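You operate a simulated robot arm through the tools that you are given. There is no shell and no other tool. Be economical: measure what you need, move in short steps, check, and stop when the job is done.

You are at the controls of a simulated robot arm. One attempt, no reset.

Task
Fetch the gold pulley and set it on the rear shelf of the green rickshaw. Fetch the white float and set it on top of the white pad. Set the right shutter to ORDER. Set the middle shutter to ORDER. Set the left shutter to ORDER. Take the yellow pad and leave it on the top of the workbench. Take the green carton on the rear shelf of the green rickshaw and put it away on the low shelf of the tyre bench. Take the green carton from the top of the tyre bench and leave it on the rear shelf of the green rickshaw. Fetch the red rubber block from the right end of the blue trolley and set it on the top of the side cabinet. Any order will do. Set down upright: yellow pad, green carton, carton, rubber block.

Only the result counts: the job must be done as asked and must still hold three seconds after the hand-in. Knocking over, shifting, dropping, spilling or breaking anything else fails it.

Robot
A 7-joint arm with a vacuum gripper on a trunk, on a base that drives. Base frame: it is fixed to the floor where the robot stands at the start and does not move with it; the origin is under the middle of the robot, x ahead of it, y to its left, z up; the surface under the hand at the start is at about z = 0.84. Units: m, rad, N and s.
With the tool pointing down near the work surface it reaches from about 0.1 to 0.62 m from the robot's upright axis, wherever it stands. Its first joint turns from -1.204 to 3.002 rad. Places, roughly: carton [0.25, 2, 1]; gold pulley (6x6x3 cm) [0.5, -0.1, 0.9]; green carton [-2, 3.75, 1]; left shutter [-1.7, -2.6, 0.8]; low shelf of the tyre bench [0.4, 2.2, 0.2]; middle shutter [-2.4, -2.6, 0.8]; rear shelf of the green rickshaw (22x68 cm) [-2.1, 4.06, 0.98]; right shutter [-3, -2.6, 0.8]; rubber block [-3.5, -0.25, 0.75]; top of the side cabinet (20x20 cm) [-3.78, -2.8, 0.9]; top of the workbench [0.7, -0.2, 0.8]; white float [0.5, 0.25, 0.75]; white pad (8x5x4 cm) [0.6, 0.1, 0.9]; yellow pad (5x4x4 cm) [-1.7, -0.4, 0.9]. Payload 1.06 kg.
Tool frame: the origin (TCP) lies in the middle of the cups' lips, and z points out of the cups. The gripper has 1 cup of 0.024 m across, covering 0.024 by 0.024 m (tool x, y); the bellows give 0.008 m. With the vacuum on, a cup seals on a smooth face that it is pressed against (1 to 4 N); it does not hold porous or soft things. The pull reaches 23 N.
Orientation is told as [roll, pitch, yaw] about the base's x, y, z axes, in that order, counted from this pose: with the cups facing straight down, the tool's x points along the base's -x, its y along +y and its z along -z.

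Tools
- The arm moves only by the tool drive_tool. Its argument "motion" is a list of rows, each a list of 6 numbers: the shift along the base's x, y, z in m, then the turn, a rotation vector about the base's x, y, z in rad. In form: [[x, y, z, wx, wy, wz], ...]. A call has 1 to 10 rows; each row is the pose to reach, as a shift and turn from the pose commanded when the call began. "suction" is the vacuum: 1 switches it on, 0 off, set as the call begins (left out, the last holds). A row lasts 0.2 s, in which the tool goes at most 0.05 m and 0.15 rad; a call with a longer step from one row to the next is refused whole, and so is a gripper value outside its range. A pose out of reach is approached as far as the arm can. The call stops where the force on the tool passes 40 N (or 10 N more than at its start, if that is more) or the arm is blocked; 0.2 s more then pass. The pull builds up within a second once a cup has sealed. Time passes only in rows, and 0.2 s behind the last, so rows that repeat a pose give it time. The reply holds the time, the measured pose of the TCP, the force on the tool along the base axes and the pull of the vacuum, in the units named above and with some noise, with the torque about the TCP (base axes, N m) and any sound that the robot's microphone picked up, and new pictures: "views" is both (left out), scene, wrist or none.
- Cameras (640 x 400 px; columns grow to the right, rows downward): "scene" is now at [0.1811, 0.0092, 1.1973]; the picture's right is [0.09, -1.00, 0.00], its down [-0.44, -0.04, -0.90] and it looks along [0.89, 0.08, -0.44] (base axes); focal length 260 px, centre (320, 200). "wrist" rides on the gripper at [0.078, 0.019, -0.096] in the tool frame; the picture's right is [-0.24, 0.97, 0.00], its down [-0.71, -0.17, -0.69] and it looks along [-0.67, -0.16, 0.73] (tool axes); focal length 243 px, centre (320, 200). There is no depth. A picture from a camera that has moved, and an enlarged one, comes with that camera's place and axes in the base frame and with its lens.
- lift_body(by): slides the trunk up (or, below 0, down) by that many m; the arm and the scene camera ride with it, the base frame stays. It gives what a move gives, with no picture.
- drive_base(legs): drives the robot by 1 to 6 legs, each [ahead, left, turn to the left] in m, m and rad, along the robot's own axes; the way and the turn of a leg run together, so that a leg with both is an arc; at most 1.5 m and 3.142 rad a leg. The arm and the cameras ride along, it lands a little off, and it stops where it bumps. It gives what a move gives, and a new picture of the scene camera.
- head_to(pan, tilt): turns the head with the scene camera to pan (to the left, within 1.396 rad either way) and tilt (down, from -0.506 to 1.204), counted from straight ahead of the robot. It gives what a move gives, and a new picture of the scene camera.
- enlarge(camera, box): a new picture of the part [left, top, right, bottom] of that camera's present view, enlarged. No time passes.
- job_done(): hands the job in; it is judged then, once.

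Go step by step. Nothing tells you exact positions but the pictures and the camera data: compare them with the known pose of the tool, close in by small moves and look again before you grip or let go. The budget is 217 turns and 260 pictures, counting those below and the enlarged ones. Unless the task says otherwise, let go and move clear before handing in.

The tools are called by a JSON object that holds its "fn" and its "kwargs". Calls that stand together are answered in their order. drive_tool: Moves the arm, as the interface text tells. Its arguments: {"type":"object","properties":{"motion":{"type":"array","items":{"type":"array","items":{"type":"number"}}},"suction":{"type":"number"},"views":{"type":"string","enum":["both","scene","wrist","none"]}},"required":["motion"]} The other tools are called the same way: lift_body (by) slides the trunk up or down; drive_base (legs) drives the base; head_to (pan, tilt) turns the head that bears the scene camera; enlarge (camera, box) takes an enlarged picture of a part of a camera's view; job_done () hands the job in.

At the start:

```text
clock: 0.0
position: [0.3219, 0.101, 1.0502]
orientation: [0.0, 0.0, 0.002]
contact_force: [-0.1, -0.5, -0.2]
wrist_torque: [0.01, -0.01, 0.01]
pull: 0.1
trunk travel left (down, up): [-0.35, 0.142]
robot x, y, heading: [0.0013, 0.0019, -0.004]
head pan, tilt: [0.089, 0.461]
```

scene: 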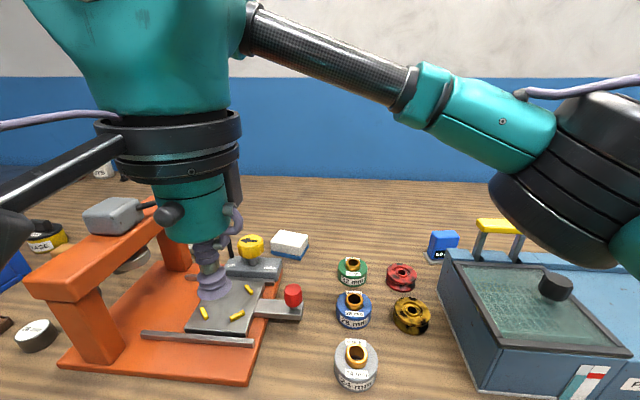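
wrist: 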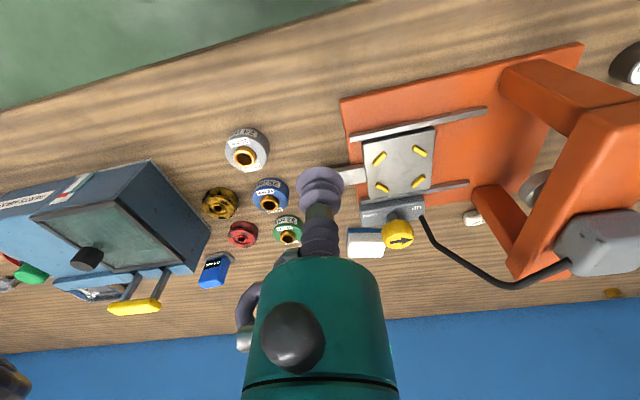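

I see a workbench with an orange press, pulleys and a white/blue pad. I'll look closer to identify the items.

{"fn": "enlarge", "kwargs": {"camera": "wrist", "box": [180, 100, 500, 300]}}

{"fn": "enlarge", "kwargs": {"camera": "scene", "box": [0, 160, 320, 400]}}

{"fn": "head_to", "kwargs": {"pan": 0.9, "tilt": 0.6}}

```text
2.00 times, centred on (340, 200) of wrist
camera zoom: at [0.2439, 0.1194, 1.1443], right [0.24, 0.97, 0.0], down [0.71, -0.17, 0.69], along [0.67, -0.16, -0.73], focal length 485 px, centre (280, 200)
```

zoom: 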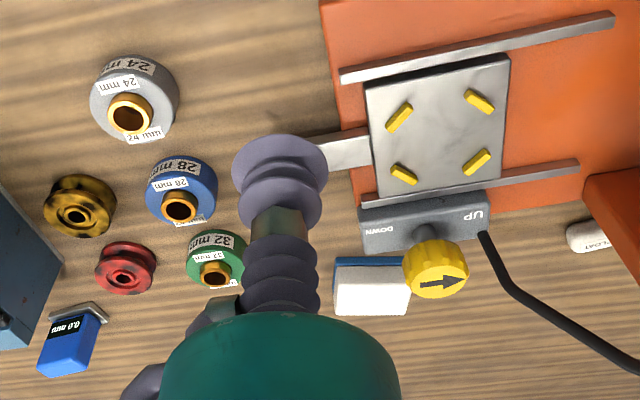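

```text
1.67 times, centred on (160, 280) of scene
camera zoom: at [0.1811, 0.0092, 1.1973], right [0.09, -1.0, 0.0], down [-0.44, -0.04, -0.9], along [0.89, 0.08, -0.44], focal length 434 px, centre (587, 67)
```

zoom: 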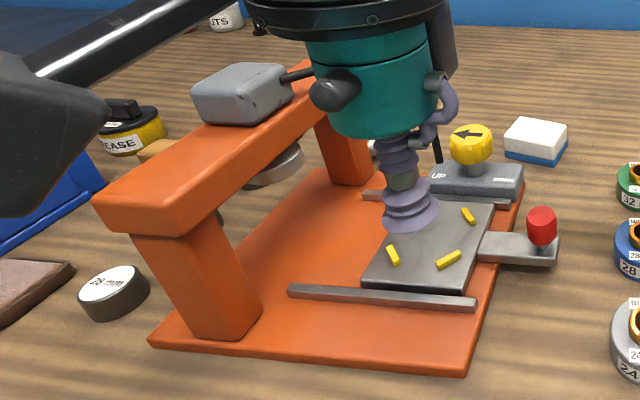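

```text
clock: 1.1
position: [0.3215, 0.1004, 1.0499]
orientation: [0.001, 0.0, 0.0]
contact_force: [-0.5, -0.5, 0.7]
wrist_torque: [0.0, 0.01, 0.02]
pull: 0.1
trunk travel left (down, up): [-0.35, 0.142]
robot x, y, heading: [0.0006, -0.0005, 0.002]
head pan, tilt: [0.901, 0.6]
camera scene: at [0.1447, 0.0703, 1.1847], right [0.78, -0.62, 0.0], down [-0.35, -0.44, -0.83], along [0.51, 0.65, -0.56], focal length 260 px, centre (320, 200)
```

scene: 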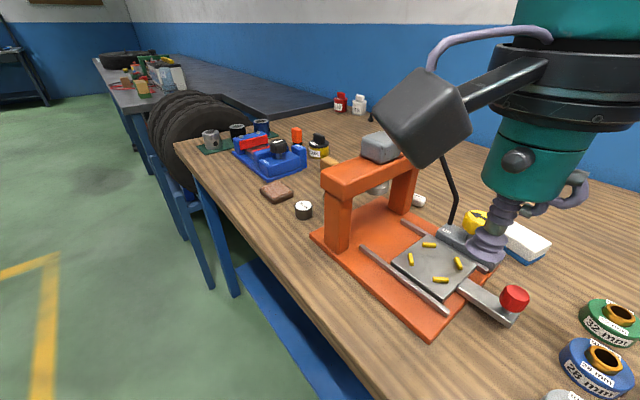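

The white float is the small white capsule behind the press's rear post, near (0.62, 0.315, 0.85). The white pad is near (0.637, 0.115), with its top at about 0.867. I'll raise the trunk and shift left to reach the float.

{"fn": "lift_body", "kwargs": {"by": 0.14}}

{"fn": "head_to", "kwargs": {"pan": 0.5, "tilt": 1.0}}

{"fn": "head_to", "kwargs": {"pan": -1.0, "tilt": 0.7}}

```text
clock: 2.8
position: [0.3224, 0.1011, 1.1899]
orientation: [0.001, 0.003, -0.001]
contact_force: [-0.1, 0.1, -0.6]
wrist_torque: [0.02, 0.04, 0.0]
pull: 0.1
trunk travel left (down, up): [-0.49, 0.002]
robot x, y, heading: [-0.0026, 0.003, -0.001]
head pan, tilt: [0.901, 0.6]
```

```text
clock: 3.7
position: [0.3217, 0.1004, 1.1899]
orientation: [0.0, 0.0, 0.001]
contact_force: [-0.4, 0.1, -0.6]
wrist_torque: [0.0, -0.01, 0.0]
pull: 0.0
trunk travel left (down, up): [-0.49, 0.002]
robot x, y, heading: [0.0029, -0.0007, -0.001]
head pan, tilt: [0.499, 1.0]
camera scene: at [0.0636, 0.0345, 1.3076], right [0.48, -0.88, 0.0], down [-0.74, -0.4, -0.54], along [0.47, 0.26, -0.84], focal length 260 px, centre (320, 200)
```

scene: 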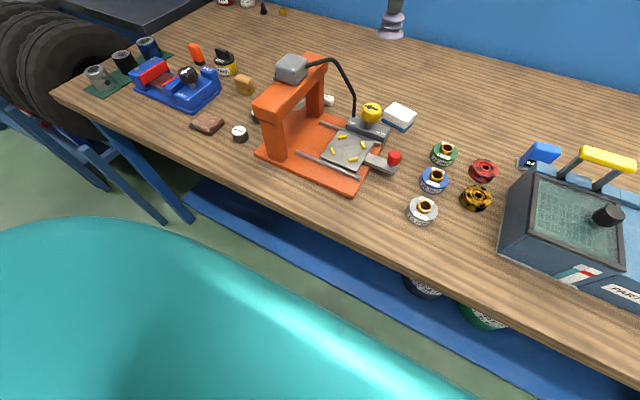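

```text
clock: 5.3
position: [0.322, 0.1005, 1.19]
orientation: [-0.001, -0.001, 0.0]
contact_force: [0.4, 0.4, -0.3]
wrist_torque: [-0.01, -0.03, 0.01]
pull: 0.1
trunk travel left (down, up): [-0.49, 0.002]
robot x, y, heading: [0.0031, 0.0003, -0.001]
head pan, tilt: [-1.0, 0.7]
camera scene: at [0.0484, -0.0704, 1.3309], right [-0.84, -0.54, 0.0], down [-0.35, 0.54, -0.76], along [0.41, -0.64, -0.64], focal length 260 px, centre (320, 200)
```

scene: 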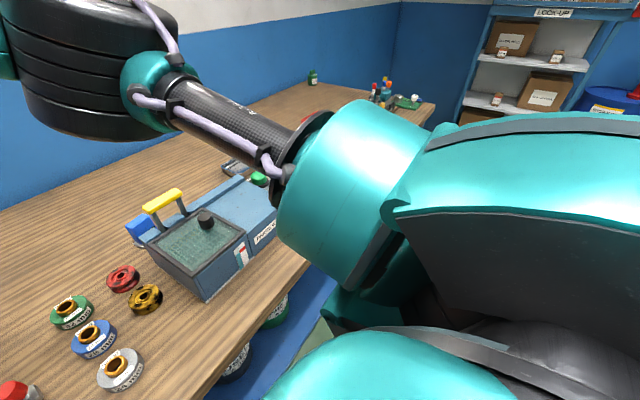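

The bench layout is clear: the float is at (0.63, 0.319) and the gold pulley at (0.47, -0.105). From a base position near (0.1, 0.3) I can reach the float, pad and pulley.

{"fn": "drive_base", "kwargs": {"legs": [[0, 0.3, 0], [0.08, 0, 0]]}}

{"fn": "head_to", "kwargs": {"pan": 0.1, "tilt": 0.8}}

```text
clock: 9.1
position: [0.4035, 0.3888, 1.1897]
orientation: [0.0, 0.0, -0.005]
contact_force: [0.3, -0.1, 0.0]
wrist_torque: [0.0, 0.0, 0.01]
pull: 0.1
trunk travel left (down, up): [-0.49, 0.002]
robot x, y, heading: [0.0806, 0.2857, -0.004]
head pan, tilt: [-1.0, 0.7]
camera scene: at [0.1296, 0.2196, 1.3308], right [-0.84, -0.54, 0.0], down [-0.35, 0.54, -0.76], along [0.41, -0.65, -0.64], focal length 260 px, centre (320, 200)
```

scene: 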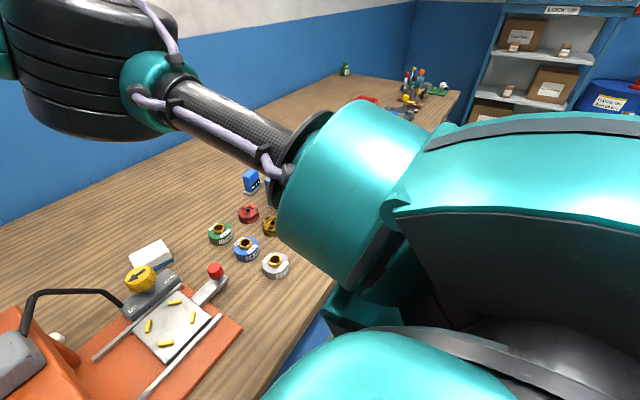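

```text
clock: 10.4
position: [0.4029, 0.3884, 1.1898]
orientation: [-0.001, 0.0, -0.006]
contact_force: [-0.2, -1.0, 0.9]
wrist_torque: [0.01, 0.0, 0.03]
pull: 0.1
trunk travel left (down, up): [-0.49, 0.002]
robot x, y, heading: [0.0841, 0.2873, -0.005]
head pan, tilt: [0.099, 0.799]
camera scene: at [0.1634, 0.2989, 1.3227], right [0.09, -1.0, 0.0], down [-0.71, -0.07, -0.7], along [0.69, 0.07, -0.72], focal length 260 px, centre (320, 200)
```

scene: 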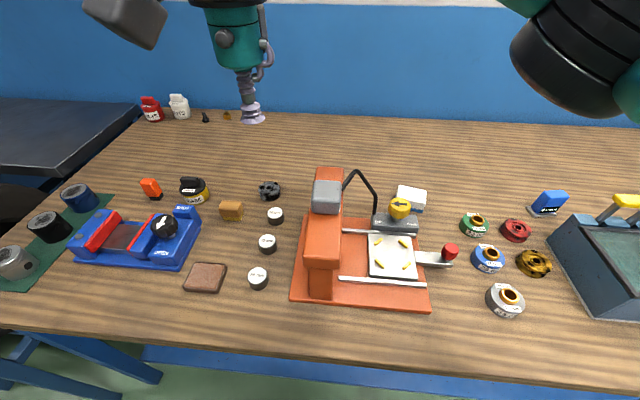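

The motor's top is at about z = 1.04 near x = 0.46, so I'll yaw the tool -90° to keep the wrist camera off the post. I'll approach above the float at the same time.

{"fn": "drive_tool", "kwargs": {"motion": [[0.03, 0, 0, 0, 0, -0.15], [0.06, 0, 0, 0, 0, -0.3], [0.09, 0, 0, 0, 0, -0.45], [0.12, 0, 0, 0, 0, -0.6], [0.15, -0.02, 0, 0, 0, -0.75], [0.17, -0.03, 0, 0, 0, -0.9], [0.19, -0.04, 0, 0, 0, -1.05], [0.2, -0.05, 0, 0, 0, -1.2], [0.21, -0.06, 0, 0, 0, -1.35], [0.22, -0.065, 0, 0, 0, -1.5]], "views": "wrist"}}

```text
clock: 12.6
position: [0.602, 0.3139, 1.1854]
orientation: [0.0, -0.002, -1.508]
contact_force: [0.2, 1.3, 0.2]
wrist_torque: [-0.01, 0.0, 0.01]
pull: 0.1
out of reach, approached as far as the arm can: row 7, 8, 9, 10
trunk travel left (down, up): [-0.49, 0.002]
robot x, y, heading: [0.0812, 0.2906, -0.008]
head pan, tilt: [0.099, 0.799]
camera wrist: at [0.6155, 0.3921, 1.28], right [0.98, -0.17, 0.0], down [-0.13, -0.72, 0.69], along [-0.12, -0.68, -0.73], focal length 243 px, centre (320, 200)
```

wrist: 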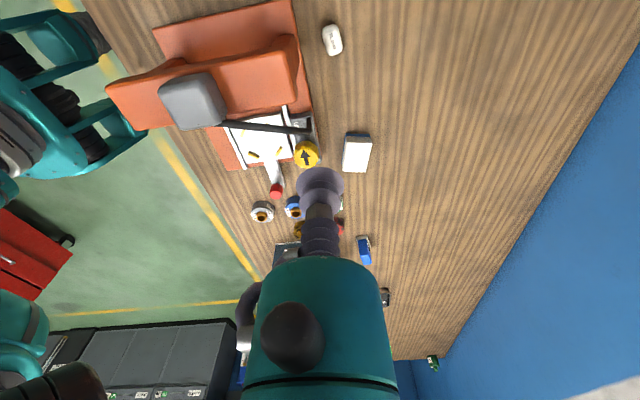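

{"fn": "lift_body", "kwargs": {"by": -0.14}}

{"fn": "enlarge", "kwargs": {"camera": "wrist", "box": [240, 0, 400, 100]}}

```text
clock: 14.3
position: [0.6187, 0.318, 0.8555]
orientation: [-0.366, 0.025, -1.509]
contact_force: [-2.2, 2.6, 23.7]
wrist_torque: [-0.09, -0.28, 0.01]
pull: 0.1
trunk travel left (down, up): [-0.35, 0.142]
robot x, y, heading: [0.0804, 0.2904, -0.002]
head pan, tilt: [0.099, 0.799]
```

```text
4.00 times, centred on (320, 50) of wrist
camera zoom: at [0.6674, 0.3963, 0.9392], right [0.92, -0.17, -0.35], down [0.13, -0.72, 0.68], along [-0.37, -0.67, -0.64], focal length 970 px, centre (320, 800)
```

zoom: 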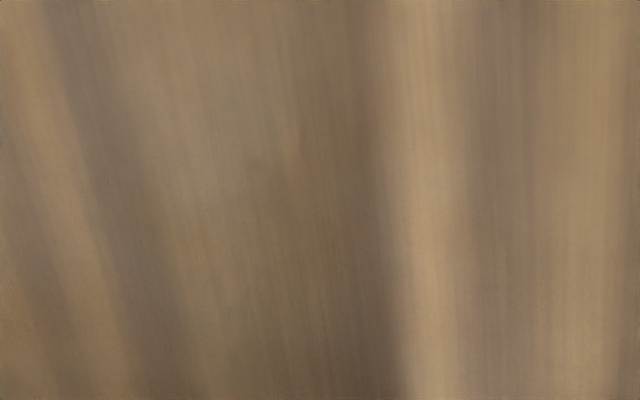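

The arm dropped much further than the trunk moved and is now touching something, so I'll look before moving.

{"fn": "head_to", "kwargs": {"pan": 0.1, "tilt": 0.7}}

{"fn": "enlarge", "kwargs": {"camera": "wrist", "box": [0, 0, 640, 400]}}

```text
clock: 14.9
position: [0.6187, 0.3175, 0.8564]
orientation: [-0.364, 0.026, -1.509]
contact_force: [-3.6, 2.6, 32.5]
wrist_torque: [-0.07, -0.43, 0.02]
pull: 0.1
trunk travel left (down, up): [-0.35, 0.142]
robot x, y, heading: [0.0807, 0.2897, -0.006]
head pan, tilt: [0.099, 0.7]
camera scene: at [0.2521, 0.2991, 1.1766], right [0.09, -1.0, 0.0], down [-0.64, -0.06, -0.77], along [0.76, 0.07, -0.64], focal length 260 px, centre (320, 200)
```

scene: 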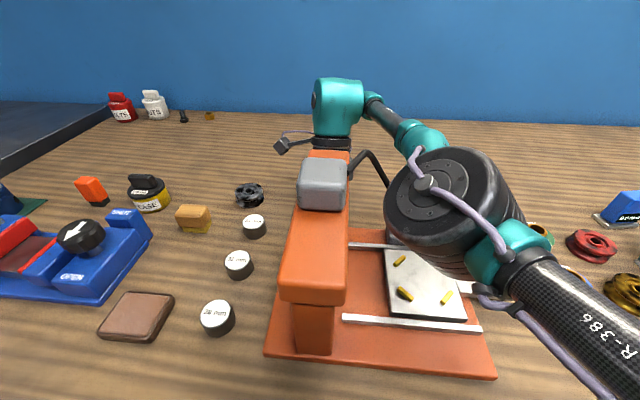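

```text
1.00 times, centred on (320, 200) of wrist (not enlarged: the box is as wide or as high as the picture)
camera zoom: at [0.6664, 0.3959, 0.9386], right [0.92, -0.17, -0.35], down [0.13, -0.72, 0.68], along [-0.37, -0.67, -0.64], focal length 243 px, centre (320, 200)
```

zoom: 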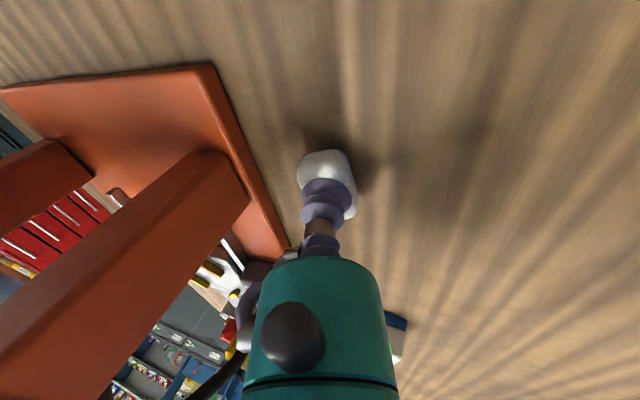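

The tool is pressing on the float at about 30 N. I'll back straight up and check that the press and float are undisturbed.

{"fn": "drive_tool", "kwargs": {"motion": [[0, 0, 0.02, 0, 0, 0], [0, 0, 0.04, 0, 0, 0], [0, 0, 0.06, 0, 0, 0], [0, 0, 0.08, 0, 0, 0]], "suction": 0}}

```text
clock: 15.9
position: [0.6197, 0.3148, 0.9338]
orientation: [-0.369, 0.024, -1.51]
contact_force: [-0.3, -0.1, -0.2]
wrist_torque: [-0.04, 0.0, 0.0]
pull: 0.0
trunk travel left (down, up): [-0.35, 0.142]
robot x, y, heading: [0.0786, 0.2865, -0.008]
head pan, tilt: [0.099, 0.7]
camera scene: at [0.2548, 0.2989, 1.1761], right [0.09, -1.0, 0.0], down [-0.64, -0.06, -0.77], along [0.76, 0.07, -0.64], focal length 260 px, centre (320, 200)
camera wrist: at [0.6676, 0.3941, 1.0158], right [0.92, -0.17, -0.35], down [0.13, -0.72, 0.68], along [-0.37, -0.67, -0.64], focal length 243 px, centre (320, 200)
```

scene: 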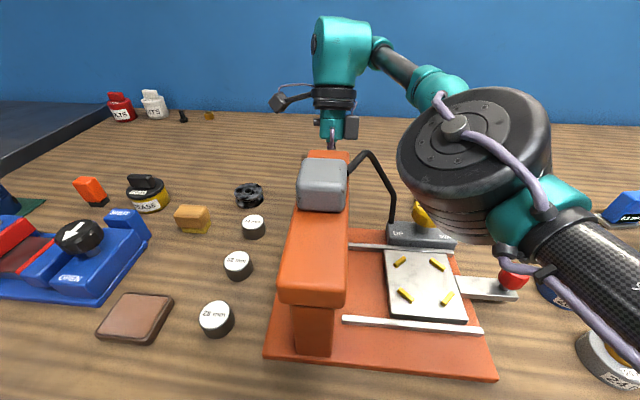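
wrist: 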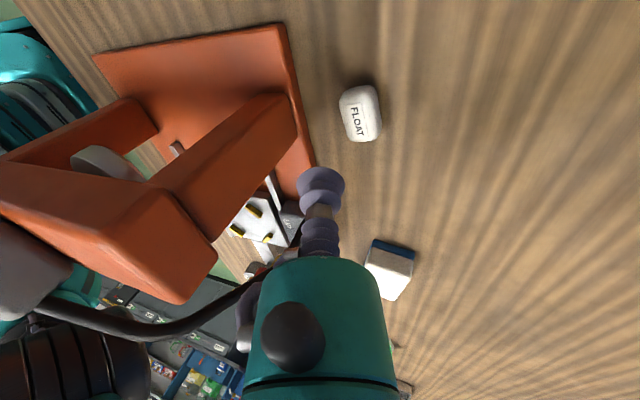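

The press and float look undisturbed. I'll straighten the tool to vertical and look again.

{"fn": "drive_tool", "kwargs": {"motion": [[0, 0, 0.02, 0, -0.12, 0], [0, 0, 0.04, -0.01, -0.24, 0], [0, 0, 0.06, -0.025, -0.366, 0], [0, 0, 0.06, -0.025, -0.366, 0]]}}

```text
clock: 16.9
position: [0.6225, 0.3144, 0.9933]
orientation: [-0.003, -0.022, -1.509]
contact_force: [0.3, 0.4, -1.0]
wrist_torque: [0.0, -0.01, -0.01]
pull: 0.1
trunk travel left (down, up): [-0.35, 0.142]
robot x, y, heading: [0.0826, 0.2885, -0.001]
head pan, tilt: [0.099, 0.7]
camera scene: at [0.2549, 0.2989, 1.176], right [0.09, -1.0, 0.0], down [-0.64, -0.06, -0.76], along [0.76, 0.07, -0.64], focal length 260 px, centre (320, 200)
camera wrist: at [0.6369, 0.3959, 1.0863], right [0.98, -0.18, 0.0], down [-0.13, -0.7, 0.7], along [-0.12, -0.69, -0.71], focal length 243 px, centre (320, 200)
```

scene: 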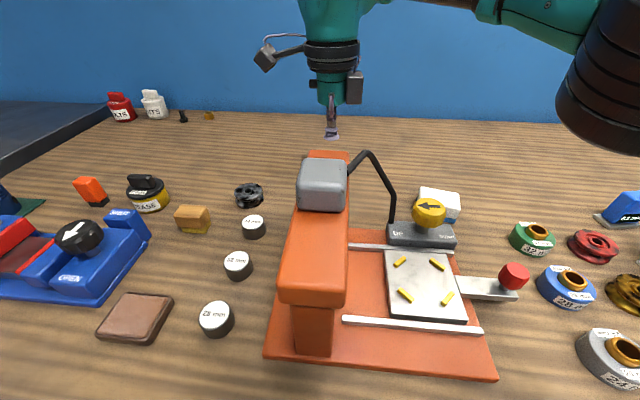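
wrist: 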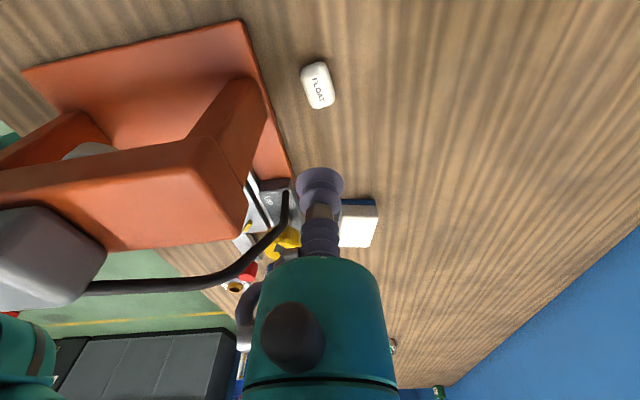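

The float is directly under the cup. I'll switch the vacuum on and descend.

{"fn": "drive_tool", "kwargs": {"motion": [[0, 0.002, -0.04, 0.022, 0, 0], [0, 0.002, -0.08, 0.022, 0, 0], [0, 0.002, -0.11, 0.022, 0, 0], [0, 0.002, -0.12, 0.022, 0, 0], [0, 0.002, -0.126, 0.022, 0, 0], [0, 0.002, -0.126, 0.022, 0, 0]], "suction": 1, "views": "wrist"}}

```text
clock: 18.4
position: [0.6207, 0.3173, 0.8667]
orientation: [-0.003, -0.001, -1.51]
contact_force: [-0.2, 0.0, 0.9]
wrist_torque: [0.0, -0.02, 0.01]
pull: 0.0
trunk travel left (down, up): [-0.35, 0.142]
robot x, y, heading: [0.0792, 0.2901, -0.004]
head pan, tilt: [0.099, 0.7]
camera wrist: at [0.6344, 0.3972, 0.961], right [0.98, -0.18, 0.0], down [-0.13, -0.72, 0.69], along [-0.12, -0.68, -0.73], focal length 243 px, centre (320, 200)
```

wrist: 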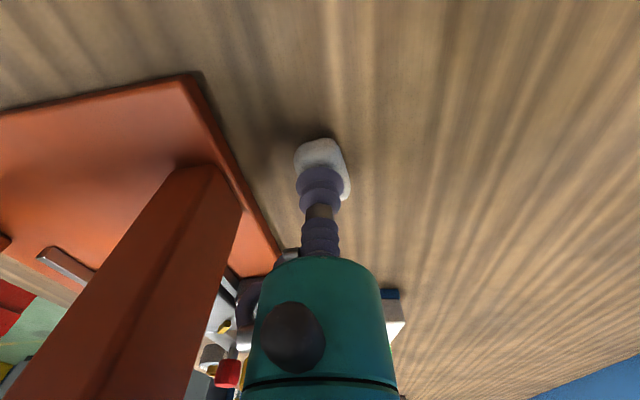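

{"fn": "drive_tool", "kwargs": {"motion": [[0, 0.003, -0.002, 0, 0, 0], [0, 0.003, -0.004, 0, 0, 0], [0, 0.003, -0.005, 0, 0, 0], [0, 0.003, -0.006, 0, 0, 0], [0, 0.003, -0.006, 0, 0, 0], [0, 0.003, -0.006, 0, 0, 0]], "views": "none"}}

```text
clock: 19.8
position: [0.6204, 0.3217, 0.8611]
orientation: [-0.002, 0.001, -1.51]
contact_force: [-0.2, 1.5, 6.3]
wrist_torque: [0.0, 0.0, -0.01]
pull: 22.3
trunk travel left (down, up): [-0.35, 0.142]
robot x, y, heading: [0.082, 0.2892, -0.008]
head pan, tilt: [0.099, 0.7]
```

The float is gripped. I'll lift it and carry it toward the pad.

{"fn": "drive_tool", "kwargs": {"motion": [[0, 0, 0.03, 0, 0, 0], [0, 0, 0.07, 0, 0, 0], [0, 0, 0.11, 0, 0, 0], [0, -0.03, 0.13, 0, 0, 0], [0, -0.07, 0.13, 0, 0, 0], [0, -0.11, 0.13, 0, 0, 0], [0, -0.13, 0.13, 0, 0, 0], [0, -0.13, 0.13, 0, 0, 0]]}}

```text
clock: 21.6
position: [0.6202, 0.1917, 0.989]
orientation: [-0.003, -0.002, -1.509]
contact_force: [-0.3, -0.1, 0.2]
wrist_torque: [0.04, 0.01, -0.02]
pull: 22.7
trunk travel left (down, up): [-0.35, 0.142]
robot x, y, heading: [0.0789, 0.2887, -0.004]
head pan, tilt: [0.099, 0.7]
camera scene: at [0.2549, 0.2989, 1.1761], right [0.09, -1.0, 0.0], down [-0.64, -0.06, -0.76], along [0.76, 0.07, -0.64], focal length 260 px, centre (320, 200)
camera wrist: at [0.6345, 0.2714, 1.0841], right [0.98, -0.17, 0.0], down [-0.13, -0.72, 0.69], along [-0.12, -0.68, -0.73], focal length 243 px, centre (320, 200)
```

scene: 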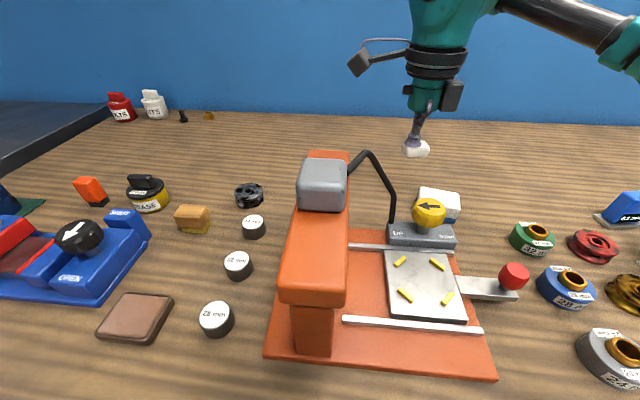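
wrist: 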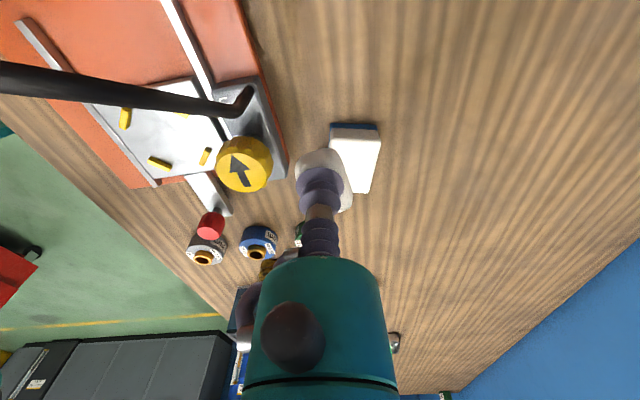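

The pad's top centre is at about (0.640, 0.117, 0.87), with its long side along y. I'll move over it and descend gently.

{"fn": "drive_tool", "kwargs": {"motion": [[0.01, -0.04, 0, 0, 0, 0], [0.02, -0.075, 0, 0, 0, 0], [0.02, -0.075, -0.03, 0, 0, 0], [0.02, -0.075, -0.055, 0, 0, 0], [0.02, -0.075, -0.07, 0, 0, 0], [0.02, -0.075, -0.07, 0, 0, 0]]}}

```text
clock: 22.9
position: [0.6398, 0.1179, 0.9186]
orientation: [-0.002, -0.001, -1.508]
contact_force: [0.2, -0.1, -0.5]
wrist_torque: [0.03, 0.01, 0.0]
pull: 22.7
trunk travel left (down, up): [-0.35, 0.142]
robot x, y, heading: [0.0806, 0.29, -0.0]
head pan, tilt: [0.099, 0.7]
camera scene: at [0.2549, 0.2989, 1.1761], right [0.09, -1.0, 0.0], down [-0.64, -0.06, -0.76], along [0.76, 0.07, -0.64], focal length 260 px, centre (320, 200)
camera wrist: at [0.6542, 0.1961, 1.0131], right [0.98, -0.18, 0.0], down [-0.13, -0.72, 0.69], along [-0.12, -0.68, -0.73], focal length 243 px, centre (320, 200)
```

scene: 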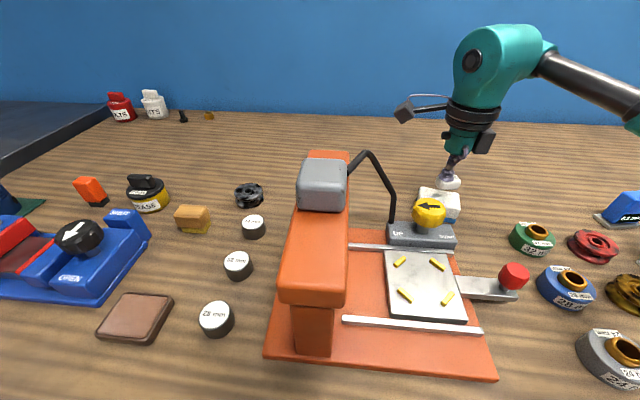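
wrist: 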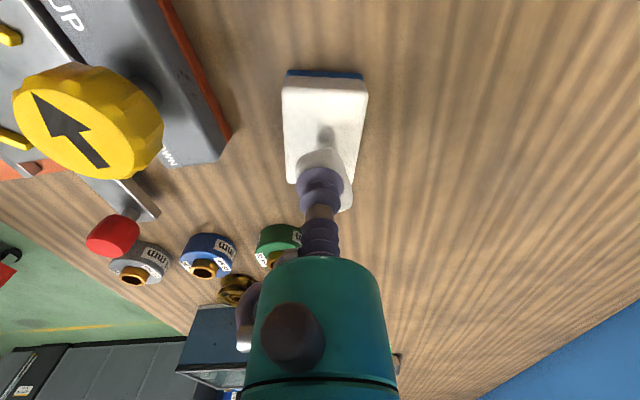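

{"fn": "drive_tool", "kwargs": {"motion": [[0.003, -0.006, -0.005, 0, 0, 0], [0.003, -0.006, -0.009, 0, 0, 0], [0.003, -0.006, -0.012, 0, 0, 0], [0.003, -0.006, -0.014, 0, 0, 0], [0.003, -0.006, -0.014, 0, 0, 0]], "views": "none"}}

```text
clock: 24.1
position: [0.6439, 0.1114, 0.9065]
orientation: [-0.001, -0.001, -1.508]
contact_force: [0.0, -0.6, -0.4]
wrist_torque: [0.04, 0.02, 0.01]
pull: 22.9
trunk travel left (down, up): [-0.35, 0.142]
robot x, y, heading: [0.0769, 0.2861, -0.003]
head pan, tilt: [0.099, 0.7]
```

{"fn": "drive_tool", "kwargs": {"motion": [[0, 0, -0.002, 0, 0, 0], [0, 0, -0.004, 0, 0, 0], [0, 0, -0.004, 0, 0, 0]], "views": "none"}}

```text
clock: 24.9
position: [0.6448, 0.1114, 0.9017]
orientation: [-0.005, 0.0, -1.509]
contact_force: [-0.2, -1.0, -0.3]
wrist_torque: [-0.01, 0.0, -0.03]
pull: 22.3
trunk travel left (down, up): [-0.35, 0.142]
robot x, y, heading: [0.0842, 0.2898, -0.006]
head pan, tilt: [0.099, 0.7]
```

{"fn": "drive_tool", "kwargs": {"motion": [[0, 0, -0.002, 0, 0, 0], [0, 0, -0.003, 0, 0, 0], [0, 0, -0.003, 0, 0, 0]], "views": "wrist"}}

```text
clock: 25.8
position: [0.6447, 0.1117, 0.8996]
orientation: [-0.002, -0.001, -1.51]
contact_force: [-0.3, -0.1, 1.1]
wrist_torque: [-0.01, -0.03, 0.01]
pull: 23.1
trunk travel left (down, up): [-0.35, 0.142]
robot x, y, heading: [0.0803, 0.2909, -0.004]
head pan, tilt: [0.099, 0.7]
camera wrist: at [0.6591, 0.19, 0.9933], right [0.98, -0.18, 0.0], down [-0.13, -0.72, 0.69], along [-0.12, -0.68, -0.73], focal length 243 px, centre (320, 200)
```

wrist: 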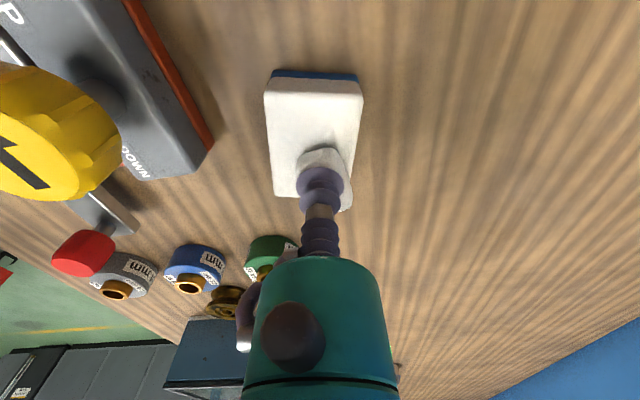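

The float is resting on the pad near its centre. I'll release it and back up.

{"fn": "drive_tool", "kwargs": {"motion": [[0, 0, 0, 0, 0, 0], [0, 0, 0, 0, 0, 0], [0, 0, 0.0, 0, 0, 0], [0, 0, 0.01, 0, 0, 0], [0, 0, 0.04, 0, 0, 0], [0, 0, 0.08, 0, 0, 0], [0, 0, 0.12, 0, 0, 0]], "suction": 0, "views": "wrist"}}

```text
clock: 27.4
position: [0.6423, 0.1079, 1.0206]
orientation: [-0.003, -0.001, -1.509]
contact_force: [-0.8, 0.5, 0.1]
wrist_torque: [0.0, 0.0, -0.04]
pull: 0.0
trunk travel left (down, up): [-0.35, 0.142]
robot x, y, heading: [0.0801, 0.2921, -0.009]
head pan, tilt: [0.099, 0.7]
camera wrist: at [0.6572, 0.1869, 1.1153], right [0.98, -0.17, 0.0], down [-0.13, -0.72, 0.69], along [-0.12, -0.68, -0.73], focal length 243 px, centre (320, 200)
```

wrist: 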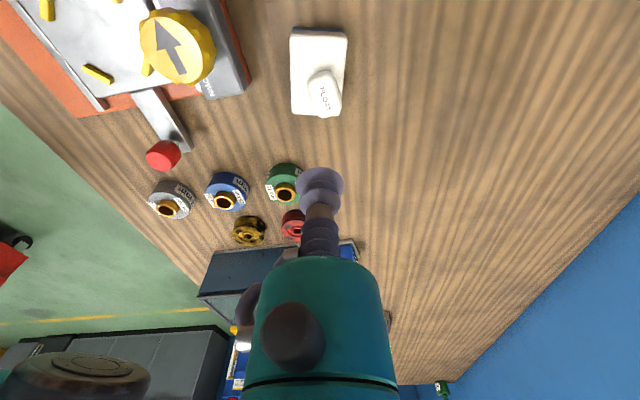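

{"fn": "enlarge", "kwargs": {"camera": "wrist", "box": [240, 10, 400, 130]}}

```text
3.33 times, centred on (320, 70) of wrist
camera zoom: at [0.6572, 0.1869, 1.1153], right [0.98, -0.17, 0.0], down [-0.13, -0.72, 0.69], along [-0.12, -0.68, -0.73], focal length 809 px, centre (320, 633)
```

zoom: 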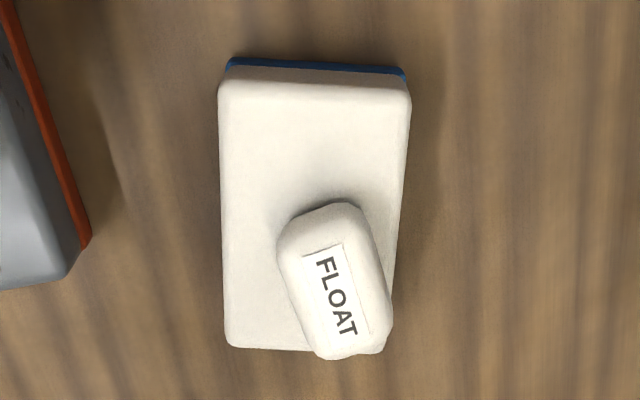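

The float sits well on the pad. Next is the gold pulley, so I'll move toward it at height for a closer look.

{"fn": "drive_tool", "kwargs": {"motion": [[-0.03, -0.03, 0, 0, 0, 0], [-0.06, -0.06, 0, 0, 0, 0], [-0.09, -0.09, 0, 0, 0, 0], [-0.12, -0.12, 0, 0, 0, 0], [-0.15, -0.15, 0, 0, 0, 0], [-0.16, -0.17, 0, 0, 0, 0]], "views": "wrist"}}

{"fn": "enlarge", "kwargs": {"camera": "wrist", "box": [220, 50, 420, 200]}}

```text
clock: 28.8
position: [0.4827, -0.0592, 1.023]
orientation: [-0.002, 0.0, -1.509]
contact_force: [-0.1, -0.3, -0.2]
wrist_torque: [0.0, -0.04, 0.01]
pull: 0.0
trunk travel left (down, up): [-0.35, 0.142]
robot x, y, heading: [0.0825, 0.2926, -0.009]
head pan, tilt: [0.099, 0.7]
camera wrist: at [0.4983, 0.0186, 1.1174], right [0.98, -0.17, 0.0], down [-0.13, -0.72, 0.69], along [-0.12, -0.68, -0.73], focal length 243 px, centre (320, 200)
```

wrist: 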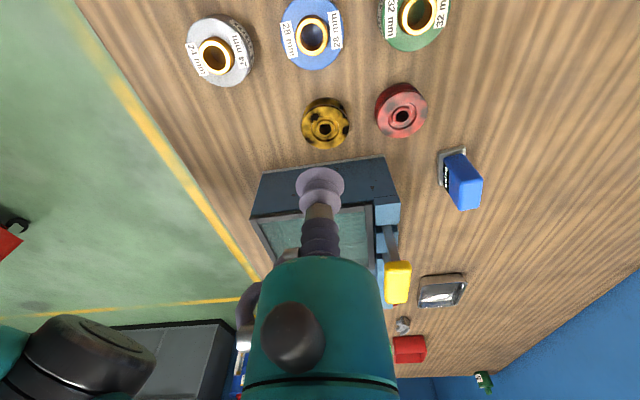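

```text
2.67 times, centred on (320, 125) of wrist
camera zoom: at [0.4983, 0.0186, 1.1174], right [0.98, -0.17, 0.0], down [-0.13, -0.72, 0.69], along [-0.12, -0.68, -0.73], focal length 647 px, centre (320, 400)
```

zoom: 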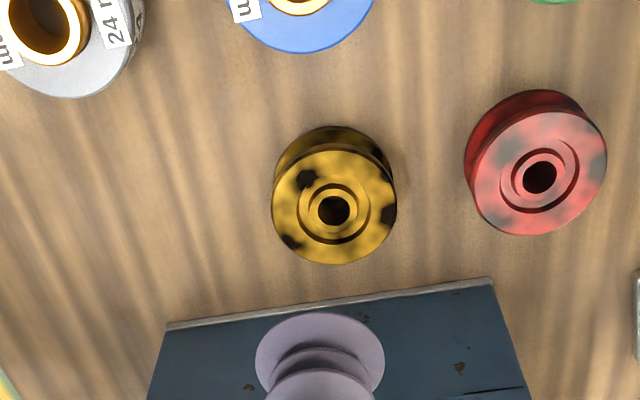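

{"fn": "enlarge", "kwargs": {"camera": "wrist", "box": [292, 92, 356, 152]}}

```text
6.67 times, centred on (324, 122) of wrist
camera zoom: at [0.4983, 0.0186, 1.1174], right [0.98, -0.17, 0.0], down [-0.13, -0.72, 0.69], along [-0.12, -0.68, -0.73], focal length 1618 px, centre (293, 720)
```

zoom: 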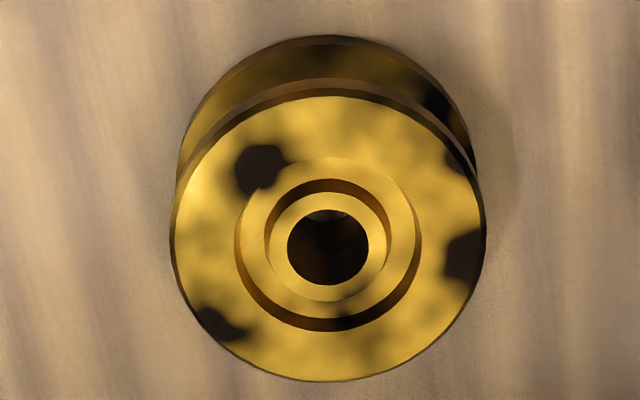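

The pulley's flat faces are narrow: a 12 mm radius hub ring around an 8 mm radius hole, then a recess and a flange. I'll position over the hub centre at (0.481, -0.113) and try sealing there first.

{"fn": "drive_tool", "kwargs": {"motion": [[0, -0.03, -0.03, 0, 0, 0], [-0.002, -0.054, -0.07, 0, 0, 0], [-0.002, -0.054, -0.1, 0, 0, 0], [-0.002, -0.054, -0.13, 0, 0, 0], [-0.002, -0.054, -0.14, 0, 0, 0], [-0.002, -0.054, -0.14, 0, 0, 0]], "suction": 0, "views": "both"}}

```text
clock: 30.1
position: [0.4826, -0.1118, 0.8795]
orientation: [-0.002, -0.002, -1.508]
contact_force: [-0.4, -0.2, -0.2]
wrist_torque: [0.01, 0.0, -0.01]
pull: 0.0
trunk travel left (down, up): [-0.35, 0.142]
robot x, y, heading: [0.0743, 0.2874, -0.006]
head pan, tilt: [0.099, 0.7]
camera scene: at [0.2549, 0.2989, 1.1761], right [0.09, -1.0, 0.0], down [-0.64, -0.06, -0.76], along [0.76, 0.07, -0.64], focal length 260 px, centre (320, 200)
camera wrist: at [0.4964, -0.0326, 0.9735], right [0.98, -0.18, 0.0], down [-0.13, -0.72, 0.69], along [-0.12, -0.68, -0.73], focal length 243 px, centre (320, 200)
```

scene: 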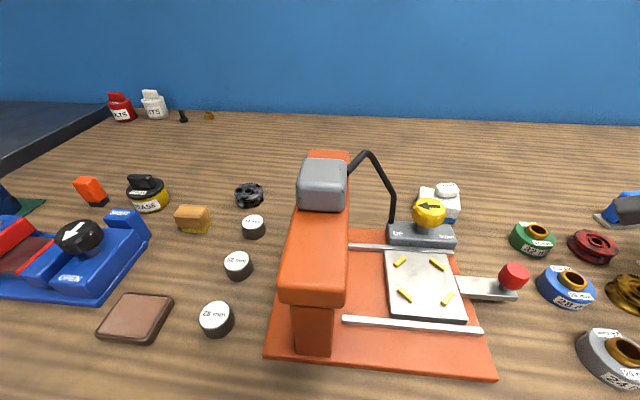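
wrist: 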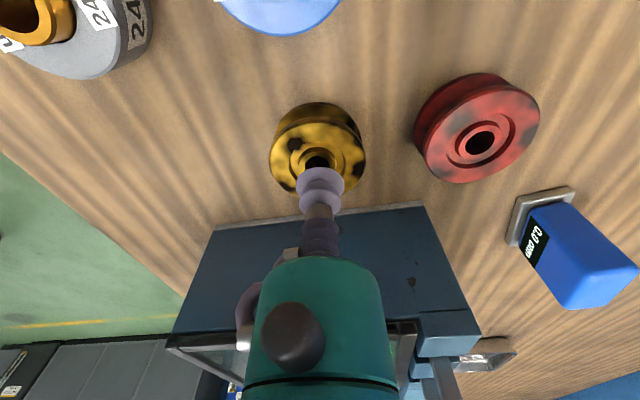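

{"fn": "drive_tool", "kwargs": {"motion": [[-0.002, 0.002, -0.01, 0, 0, 0], [-0.002, 0.002, -0.016, 0, 0, 0], [-0.002, 0.002, -0.02, 0, 0, 0], [-0.002, 0.002, -0.023, 0, 0, 0], [-0.002, 0.002, -0.025, 0, 0, 0], [-0.002, 0.002, -0.025, 0, 0, 0], [-0.002, 0.002, -0.025, 0, 0, 0]], "suction": 1, "views": "none"}}

```text
clock: 31.8
position: [0.4805, -0.109, 0.8553]
orientation: [0.0, -0.001, -1.51]
contact_force: [8.4, -3.2, 21.9]
wrist_torque: [0.03, 0.06, 0.04]
pull: 22.7
trunk travel left (down, up): [-0.35, 0.142]
robot x, y, heading: [0.0836, 0.2916, -0.004]
head pan, tilt: [0.099, 0.7]
```

The cup sealed on the pulley. I'll lift it and check.

{"fn": "drive_tool", "kwargs": {"motion": [[0, 0, 0.02, 0, 0, 0], [0, 0.0, 0.06, 0, 0, 0], [0, 0.0, 0.1, 0, 0, 0], [-0.03, 0.02, 0.14, 0, 0, 0], [-0.06, 0.04, 0.18, 0, 0, 0], [-0.09, 0.06, 0.22, 0, 0, 0], [-0.1, 0.08, 0.24, 0, 0, 0]], "views": "wrist"}}

```text
refused: row 4 steps farther than a row can; nothing moved
```

{"fn": "drive_tool", "kwargs": {"motion": [[0, 0, 0.02, 0, 0, 0], [0, 0.0, 0.06, 0, 0, 0], [0, 0.0, 0.1, 0, 0, 0], [-0.02, 0.02, 0.13, 0, 0, 0], [-0.04, 0.04, 0.16, 0, 0, 0], [-0.06, 0.06, 0.19, 0, 0, 0], [-0.08, 0.08, 0.22, 0, 0, 0], [-0.1, 0.1, 0.24, 0, 0, 0]], "views": "wrist"}}

```text
clock: 33.5
position: [0.3874, 0.0041, 1.0828]
orientation: [-0.003, -0.001, -1.509]
contact_force: [0.0, 0.8, -3.5]
wrist_torque: [0.01, 0.01, -0.03]
pull: 22.7
out of reach, approached as far as the arm can: row 7, 8
trunk travel left (down, up): [-0.35, 0.142]
robot x, y, heading: [0.081, 0.2911, -0.004]
head pan, tilt: [0.099, 0.7]
camera wrist: at [0.4023, 0.0834, 1.1773], right [0.98, -0.18, 0.0], down [-0.13, -0.72, 0.69], along [-0.12, -0.67, -0.73], focal length 243 px, centre (320, 200)
```

wrist: 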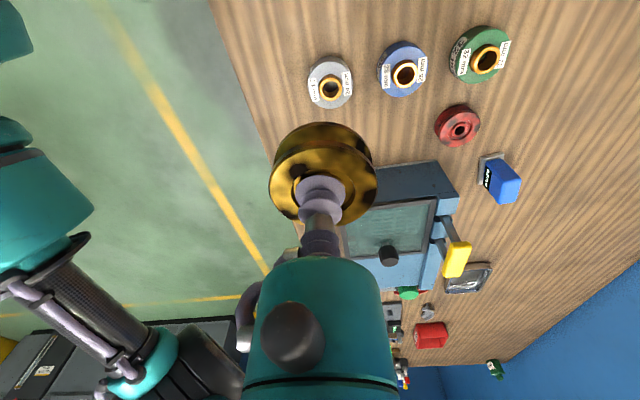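

The pulley is held. I'll back off from the bench and look toward the rickshaw for a clear path.

{"fn": "drive_base", "kwargs": {"legs": [[-0.5, 0, 0]]}}

{"fn": "head_to", "kwargs": {"pan": 1.39, "tilt": 0.35}}

{"fn": "head_to", "kwargs": {"pan": 0.6, "tilt": 0.35}}

```text
clock: 36.5
position: [-0.1229, 0.0053, 1.083]
orientation: [0.0, -0.002, -1.521]
contact_force: [-1.3, -0.3, -1.7]
wrist_torque: [-0.02, 0.01, 0.01]
pull: 22.6
trunk travel left (down, up): [-0.35, 0.142]
robot x, y, heading: [-0.4227, 0.2948, -0.015]
head pan, tilt: [0.099, 0.7]
camera scene: at [-0.2518, 0.3023, 1.1761], right [0.08, -1.0, 0.0], down [-0.64, -0.05, -0.77], along [0.76, 0.06, -0.64], focal length 260 px, centre (320, 200)
```

scene: 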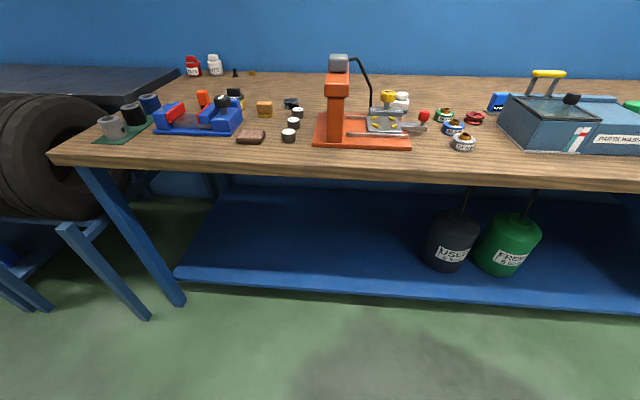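

```text
clock: 38.0
position: [-0.1196, 0.0054, 1.0835]
orientation: [0.0, 0.001, -1.519]
contact_force: [0.4, -0.8, -2.8]
wrist_torque: [-0.02, 0.0, 0.03]
pull: 22.9
trunk travel left (down, up): [-0.35, 0.142]
robot x, y, heading: [-0.4264, 0.2947, -0.017]
head pan, tilt: [1.389, 0.351]
camera scene: at [-0.3179, 0.3865, 1.2074], right [0.98, -0.2, 0.0], down [-0.07, -0.34, -0.94], along [0.18, 0.92, -0.34], focal length 260 px, centre (320, 200)
```

scene: 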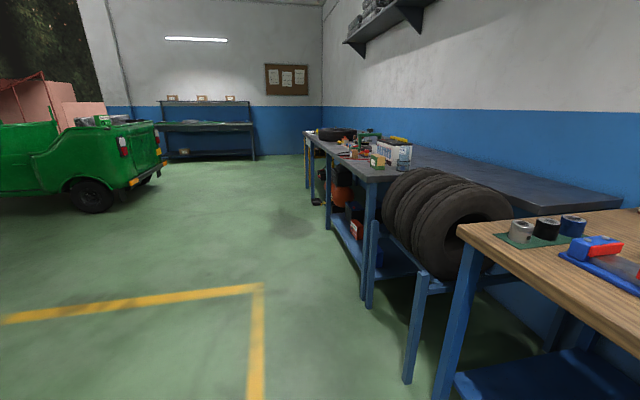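

```text
clock: 39.1
position: [-0.1215, 0.0064, 1.0813]
orientation: [-0.002, -0.002, -1.519]
contact_force: [0.2, -0.4, -3.2]
wrist_torque: [0.01, -0.01, -0.03]
pull: 23.0
trunk travel left (down, up): [-0.35, 0.142]
robot x, y, heading: [-0.4252, 0.2979, -0.014]
head pan, tilt: [0.6, 0.351]
camera scene: at [-0.2586, 0.3466, 1.2075], right [0.55, -0.83, 0.0], down [-0.29, -0.19, -0.94], along [0.78, 0.52, -0.34], focal length 260 px, centre (320, 200)
```

scene: 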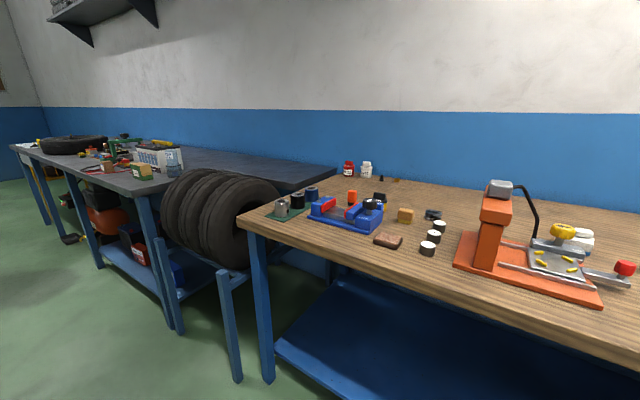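

The floor is open toward the green rickshaw. I'll turn left and drive toward it.

{"fn": "drive_base", "kwargs": {"legs": [[0, 0, 1.6], [1.5, 0.3, 0], [0.8, 0.3, 0.4]]}}

{"fn": "head_to", "kwargs": {"pan": 0.0, "tilt": 0.3}}

```text
refused: leg 2 is longer than a leg can be; nothing moved
```

```text
clock: 40.1
position: [-0.121, 0.0058, 1.0823]
orientation: [-0.003, 0.001, -1.519]
contact_force: [0.2, 0.2, -1.9]
wrist_torque: [-0.03, -0.01, -0.01]
pull: 23.0
trunk travel left (down, up): [-0.35, 0.142]
robot x, y, heading: [-0.4246, 0.2972, -0.017]
head pan, tilt: [0.0, 0.3]
camera scene: at [-0.2429, 0.2938, 1.2122], right [-0.02, -1.0, 0.0], down [-0.3, 0.0, -0.96], along [0.96, -0.01, -0.3], focal length 260 px, centre (320, 200)
```

scene: 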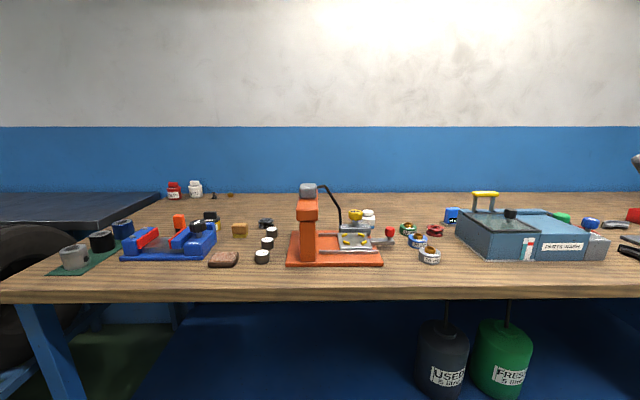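

{"fn": "drive_base", "kwargs": {"legs": [[0, 0, 1.6], [1.4, 0.3, 0], [0.8, 0.3, 0.4]]}}

```text
clock: 55.1
position: [-0.9362, 2.83, 1.0827]
orientation: [-0.001, 0.0, 0.438]
contact_force: [-0.3, -0.4, -2.7]
wrist_torque: [0.01, -0.02, -0.05]
pull: 22.7
trunk travel left (down, up): [-0.35, 0.142]
robot x, y, heading: [-1.0917, 2.4383, 1.941]
head pan, tilt: [0.0, 0.3]
camera scene: at [-1.1562, 2.6112, 1.2121], right [0.93, 0.36, 0.0], down [0.11, -0.28, -0.96], along [-0.35, 0.89, -0.3], focal length 260 px, centre (320, 200)
```

scene: 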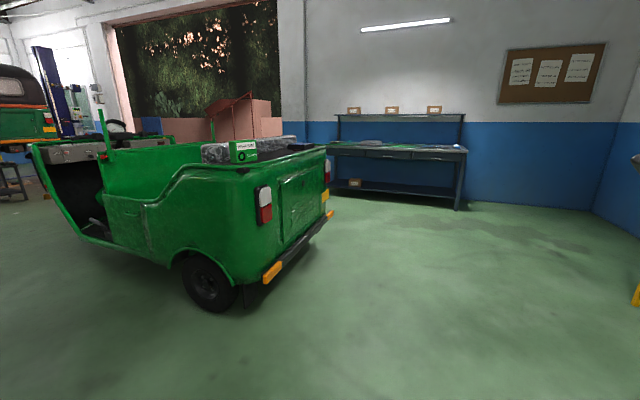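

The rickshaw's rear faces +x at about x = -1.9. The carton sits on its rear shelf near (-2.1, 3.86). I'll face it (-x) and drive beside it.

{"fn": "drive_base", "kwargs": {"legs": [[0, 0, 1.2], [0, -1.45, 0], [0.25, 0, 0]]}}

{"fn": "head_to", "kwargs": {"pan": 0.0, "tilt": 0.7}}

```text
clock: 72.7
position: [-1.6598, 4.1918, 1.0816]
orientation: [-0.002, 0.0, 1.654]
contact_force: [0.0, -0.4, -2.4]
wrist_torque: [0.02, 0.0, 0.01]
pull: 22.7
trunk travel left (down, up): [-0.35, 0.142]
robot x, y, heading: [-1.347, 3.9109, -3.128]
head pan, tilt: [0.0, 0.3]
camera scene: at [-1.5313, 3.9106, 1.2121], right [-0.01, 1.0, 0.0], down [0.3, 0.0, -0.96], along [-0.95, -0.01, -0.3], focal length 260 px, centre (320, 200)
```

scene: 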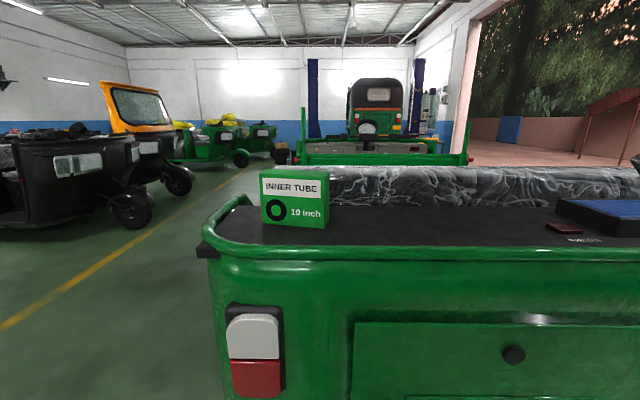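

```text
clock: 73.5
position: [-1.6601, 4.1914, 1.082]
orientation: [-0.002, 0.001, 1.653]
contact_force: [0.6, -0.5, -2.6]
wrist_torque: [-0.02, 0.0, 0.02]
pull: 22.5
trunk travel left (down, up): [-0.35, 0.142]
robot x, y, heading: [-1.3462, 3.9141, -3.131]
head pan, tilt: [0.0, 0.7]
camera scene: at [-1.5224, 3.9107, 1.1761], right [-0.01, 1.0, 0.0], down [0.64, 0.01, -0.77], along [-0.77, -0.01, -0.64], focal length 260 px, centre (320, 200)
```

scene: 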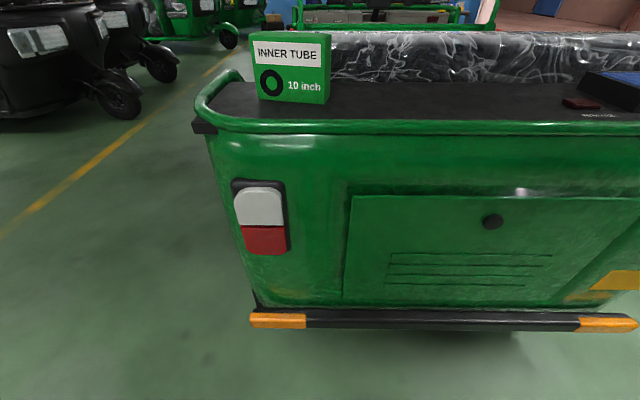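

The shelf's surface is at about z = 0.98, from x = -2.2 to -1.99, with free space between y = 3.95 and 4.38. I'll settle the arm's command slightly lower, then raise the trunk and close in.

{"fn": "drive_tool", "kwargs": {"motion": [[0, 0, -0.03, 0, 0, 0], [0, 0, -0.05, 0, 0, 0], [0, 0, -0.05, 0, 0, 0]], "views": "none"}}

{"fn": "lift_body", "kwargs": {"by": 0.14}}

{"fn": "drive_base", "kwargs": {"legs": [[0.2, 0, 0.0], [0, -0.12, 0]]}}

```text
clock: 74.3
position: [-1.6585, 4.1929, 1.0315]
orientation: [-0.001, -0.001, 1.652]
contact_force: [0.2, -0.1, -3.2]
wrist_torque: [-0.01, 0.04, 0.01]
pull: 23.0
trunk travel left (down, up): [-0.35, 0.142]
robot x, y, heading: [-1.3442, 3.9118, -3.124]
head pan, tilt: [0.0, 0.7]
```

```text
clock: 76.0
position: [-1.6596, 4.1919, 1.1722]
orientation: [-0.003, -0.001, 1.653]
contact_force: [-1.3, -0.1, -2.6]
wrist_torque: [-0.03, 0.04, -0.01]
pull: 23.1
trunk travel left (down, up): [-0.49, 0.002]
robot x, y, heading: [-1.3464, 3.9134, -3.127]
head pan, tilt: [0.0, 0.7]
```

```text
clock: 78.9
position: [-1.8598, 4.3077, 1.1734]
orientation: [-0.001, 0.001, 1.647]
contact_force: [0.3, 0.3, -2.9]
wrist_torque: [0.03, 0.0, -0.02]
pull: 23.3
trunk travel left (down, up): [-0.49, 0.002]
robot x, y, heading: [-1.5471, 4.0258, -3.13]
head pan, tilt: [0.0, 0.7]
camera scene: at [-1.6366, 4.0267, 1.3309], right [-0.01, 1.0, 0.0], down [0.64, 0.01, -0.76], along [-0.76, -0.01, -0.64], focal length 260 px, centre (320, 200)
```

scene: 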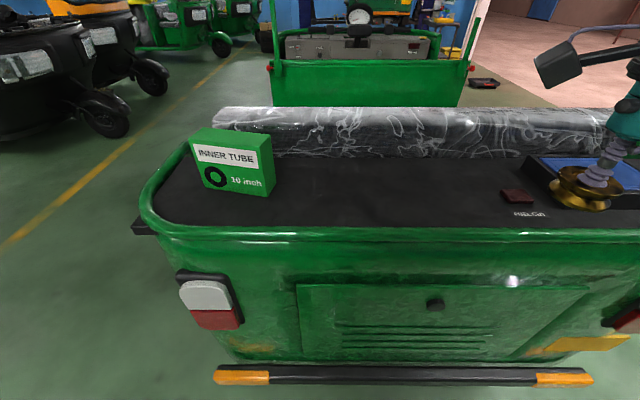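

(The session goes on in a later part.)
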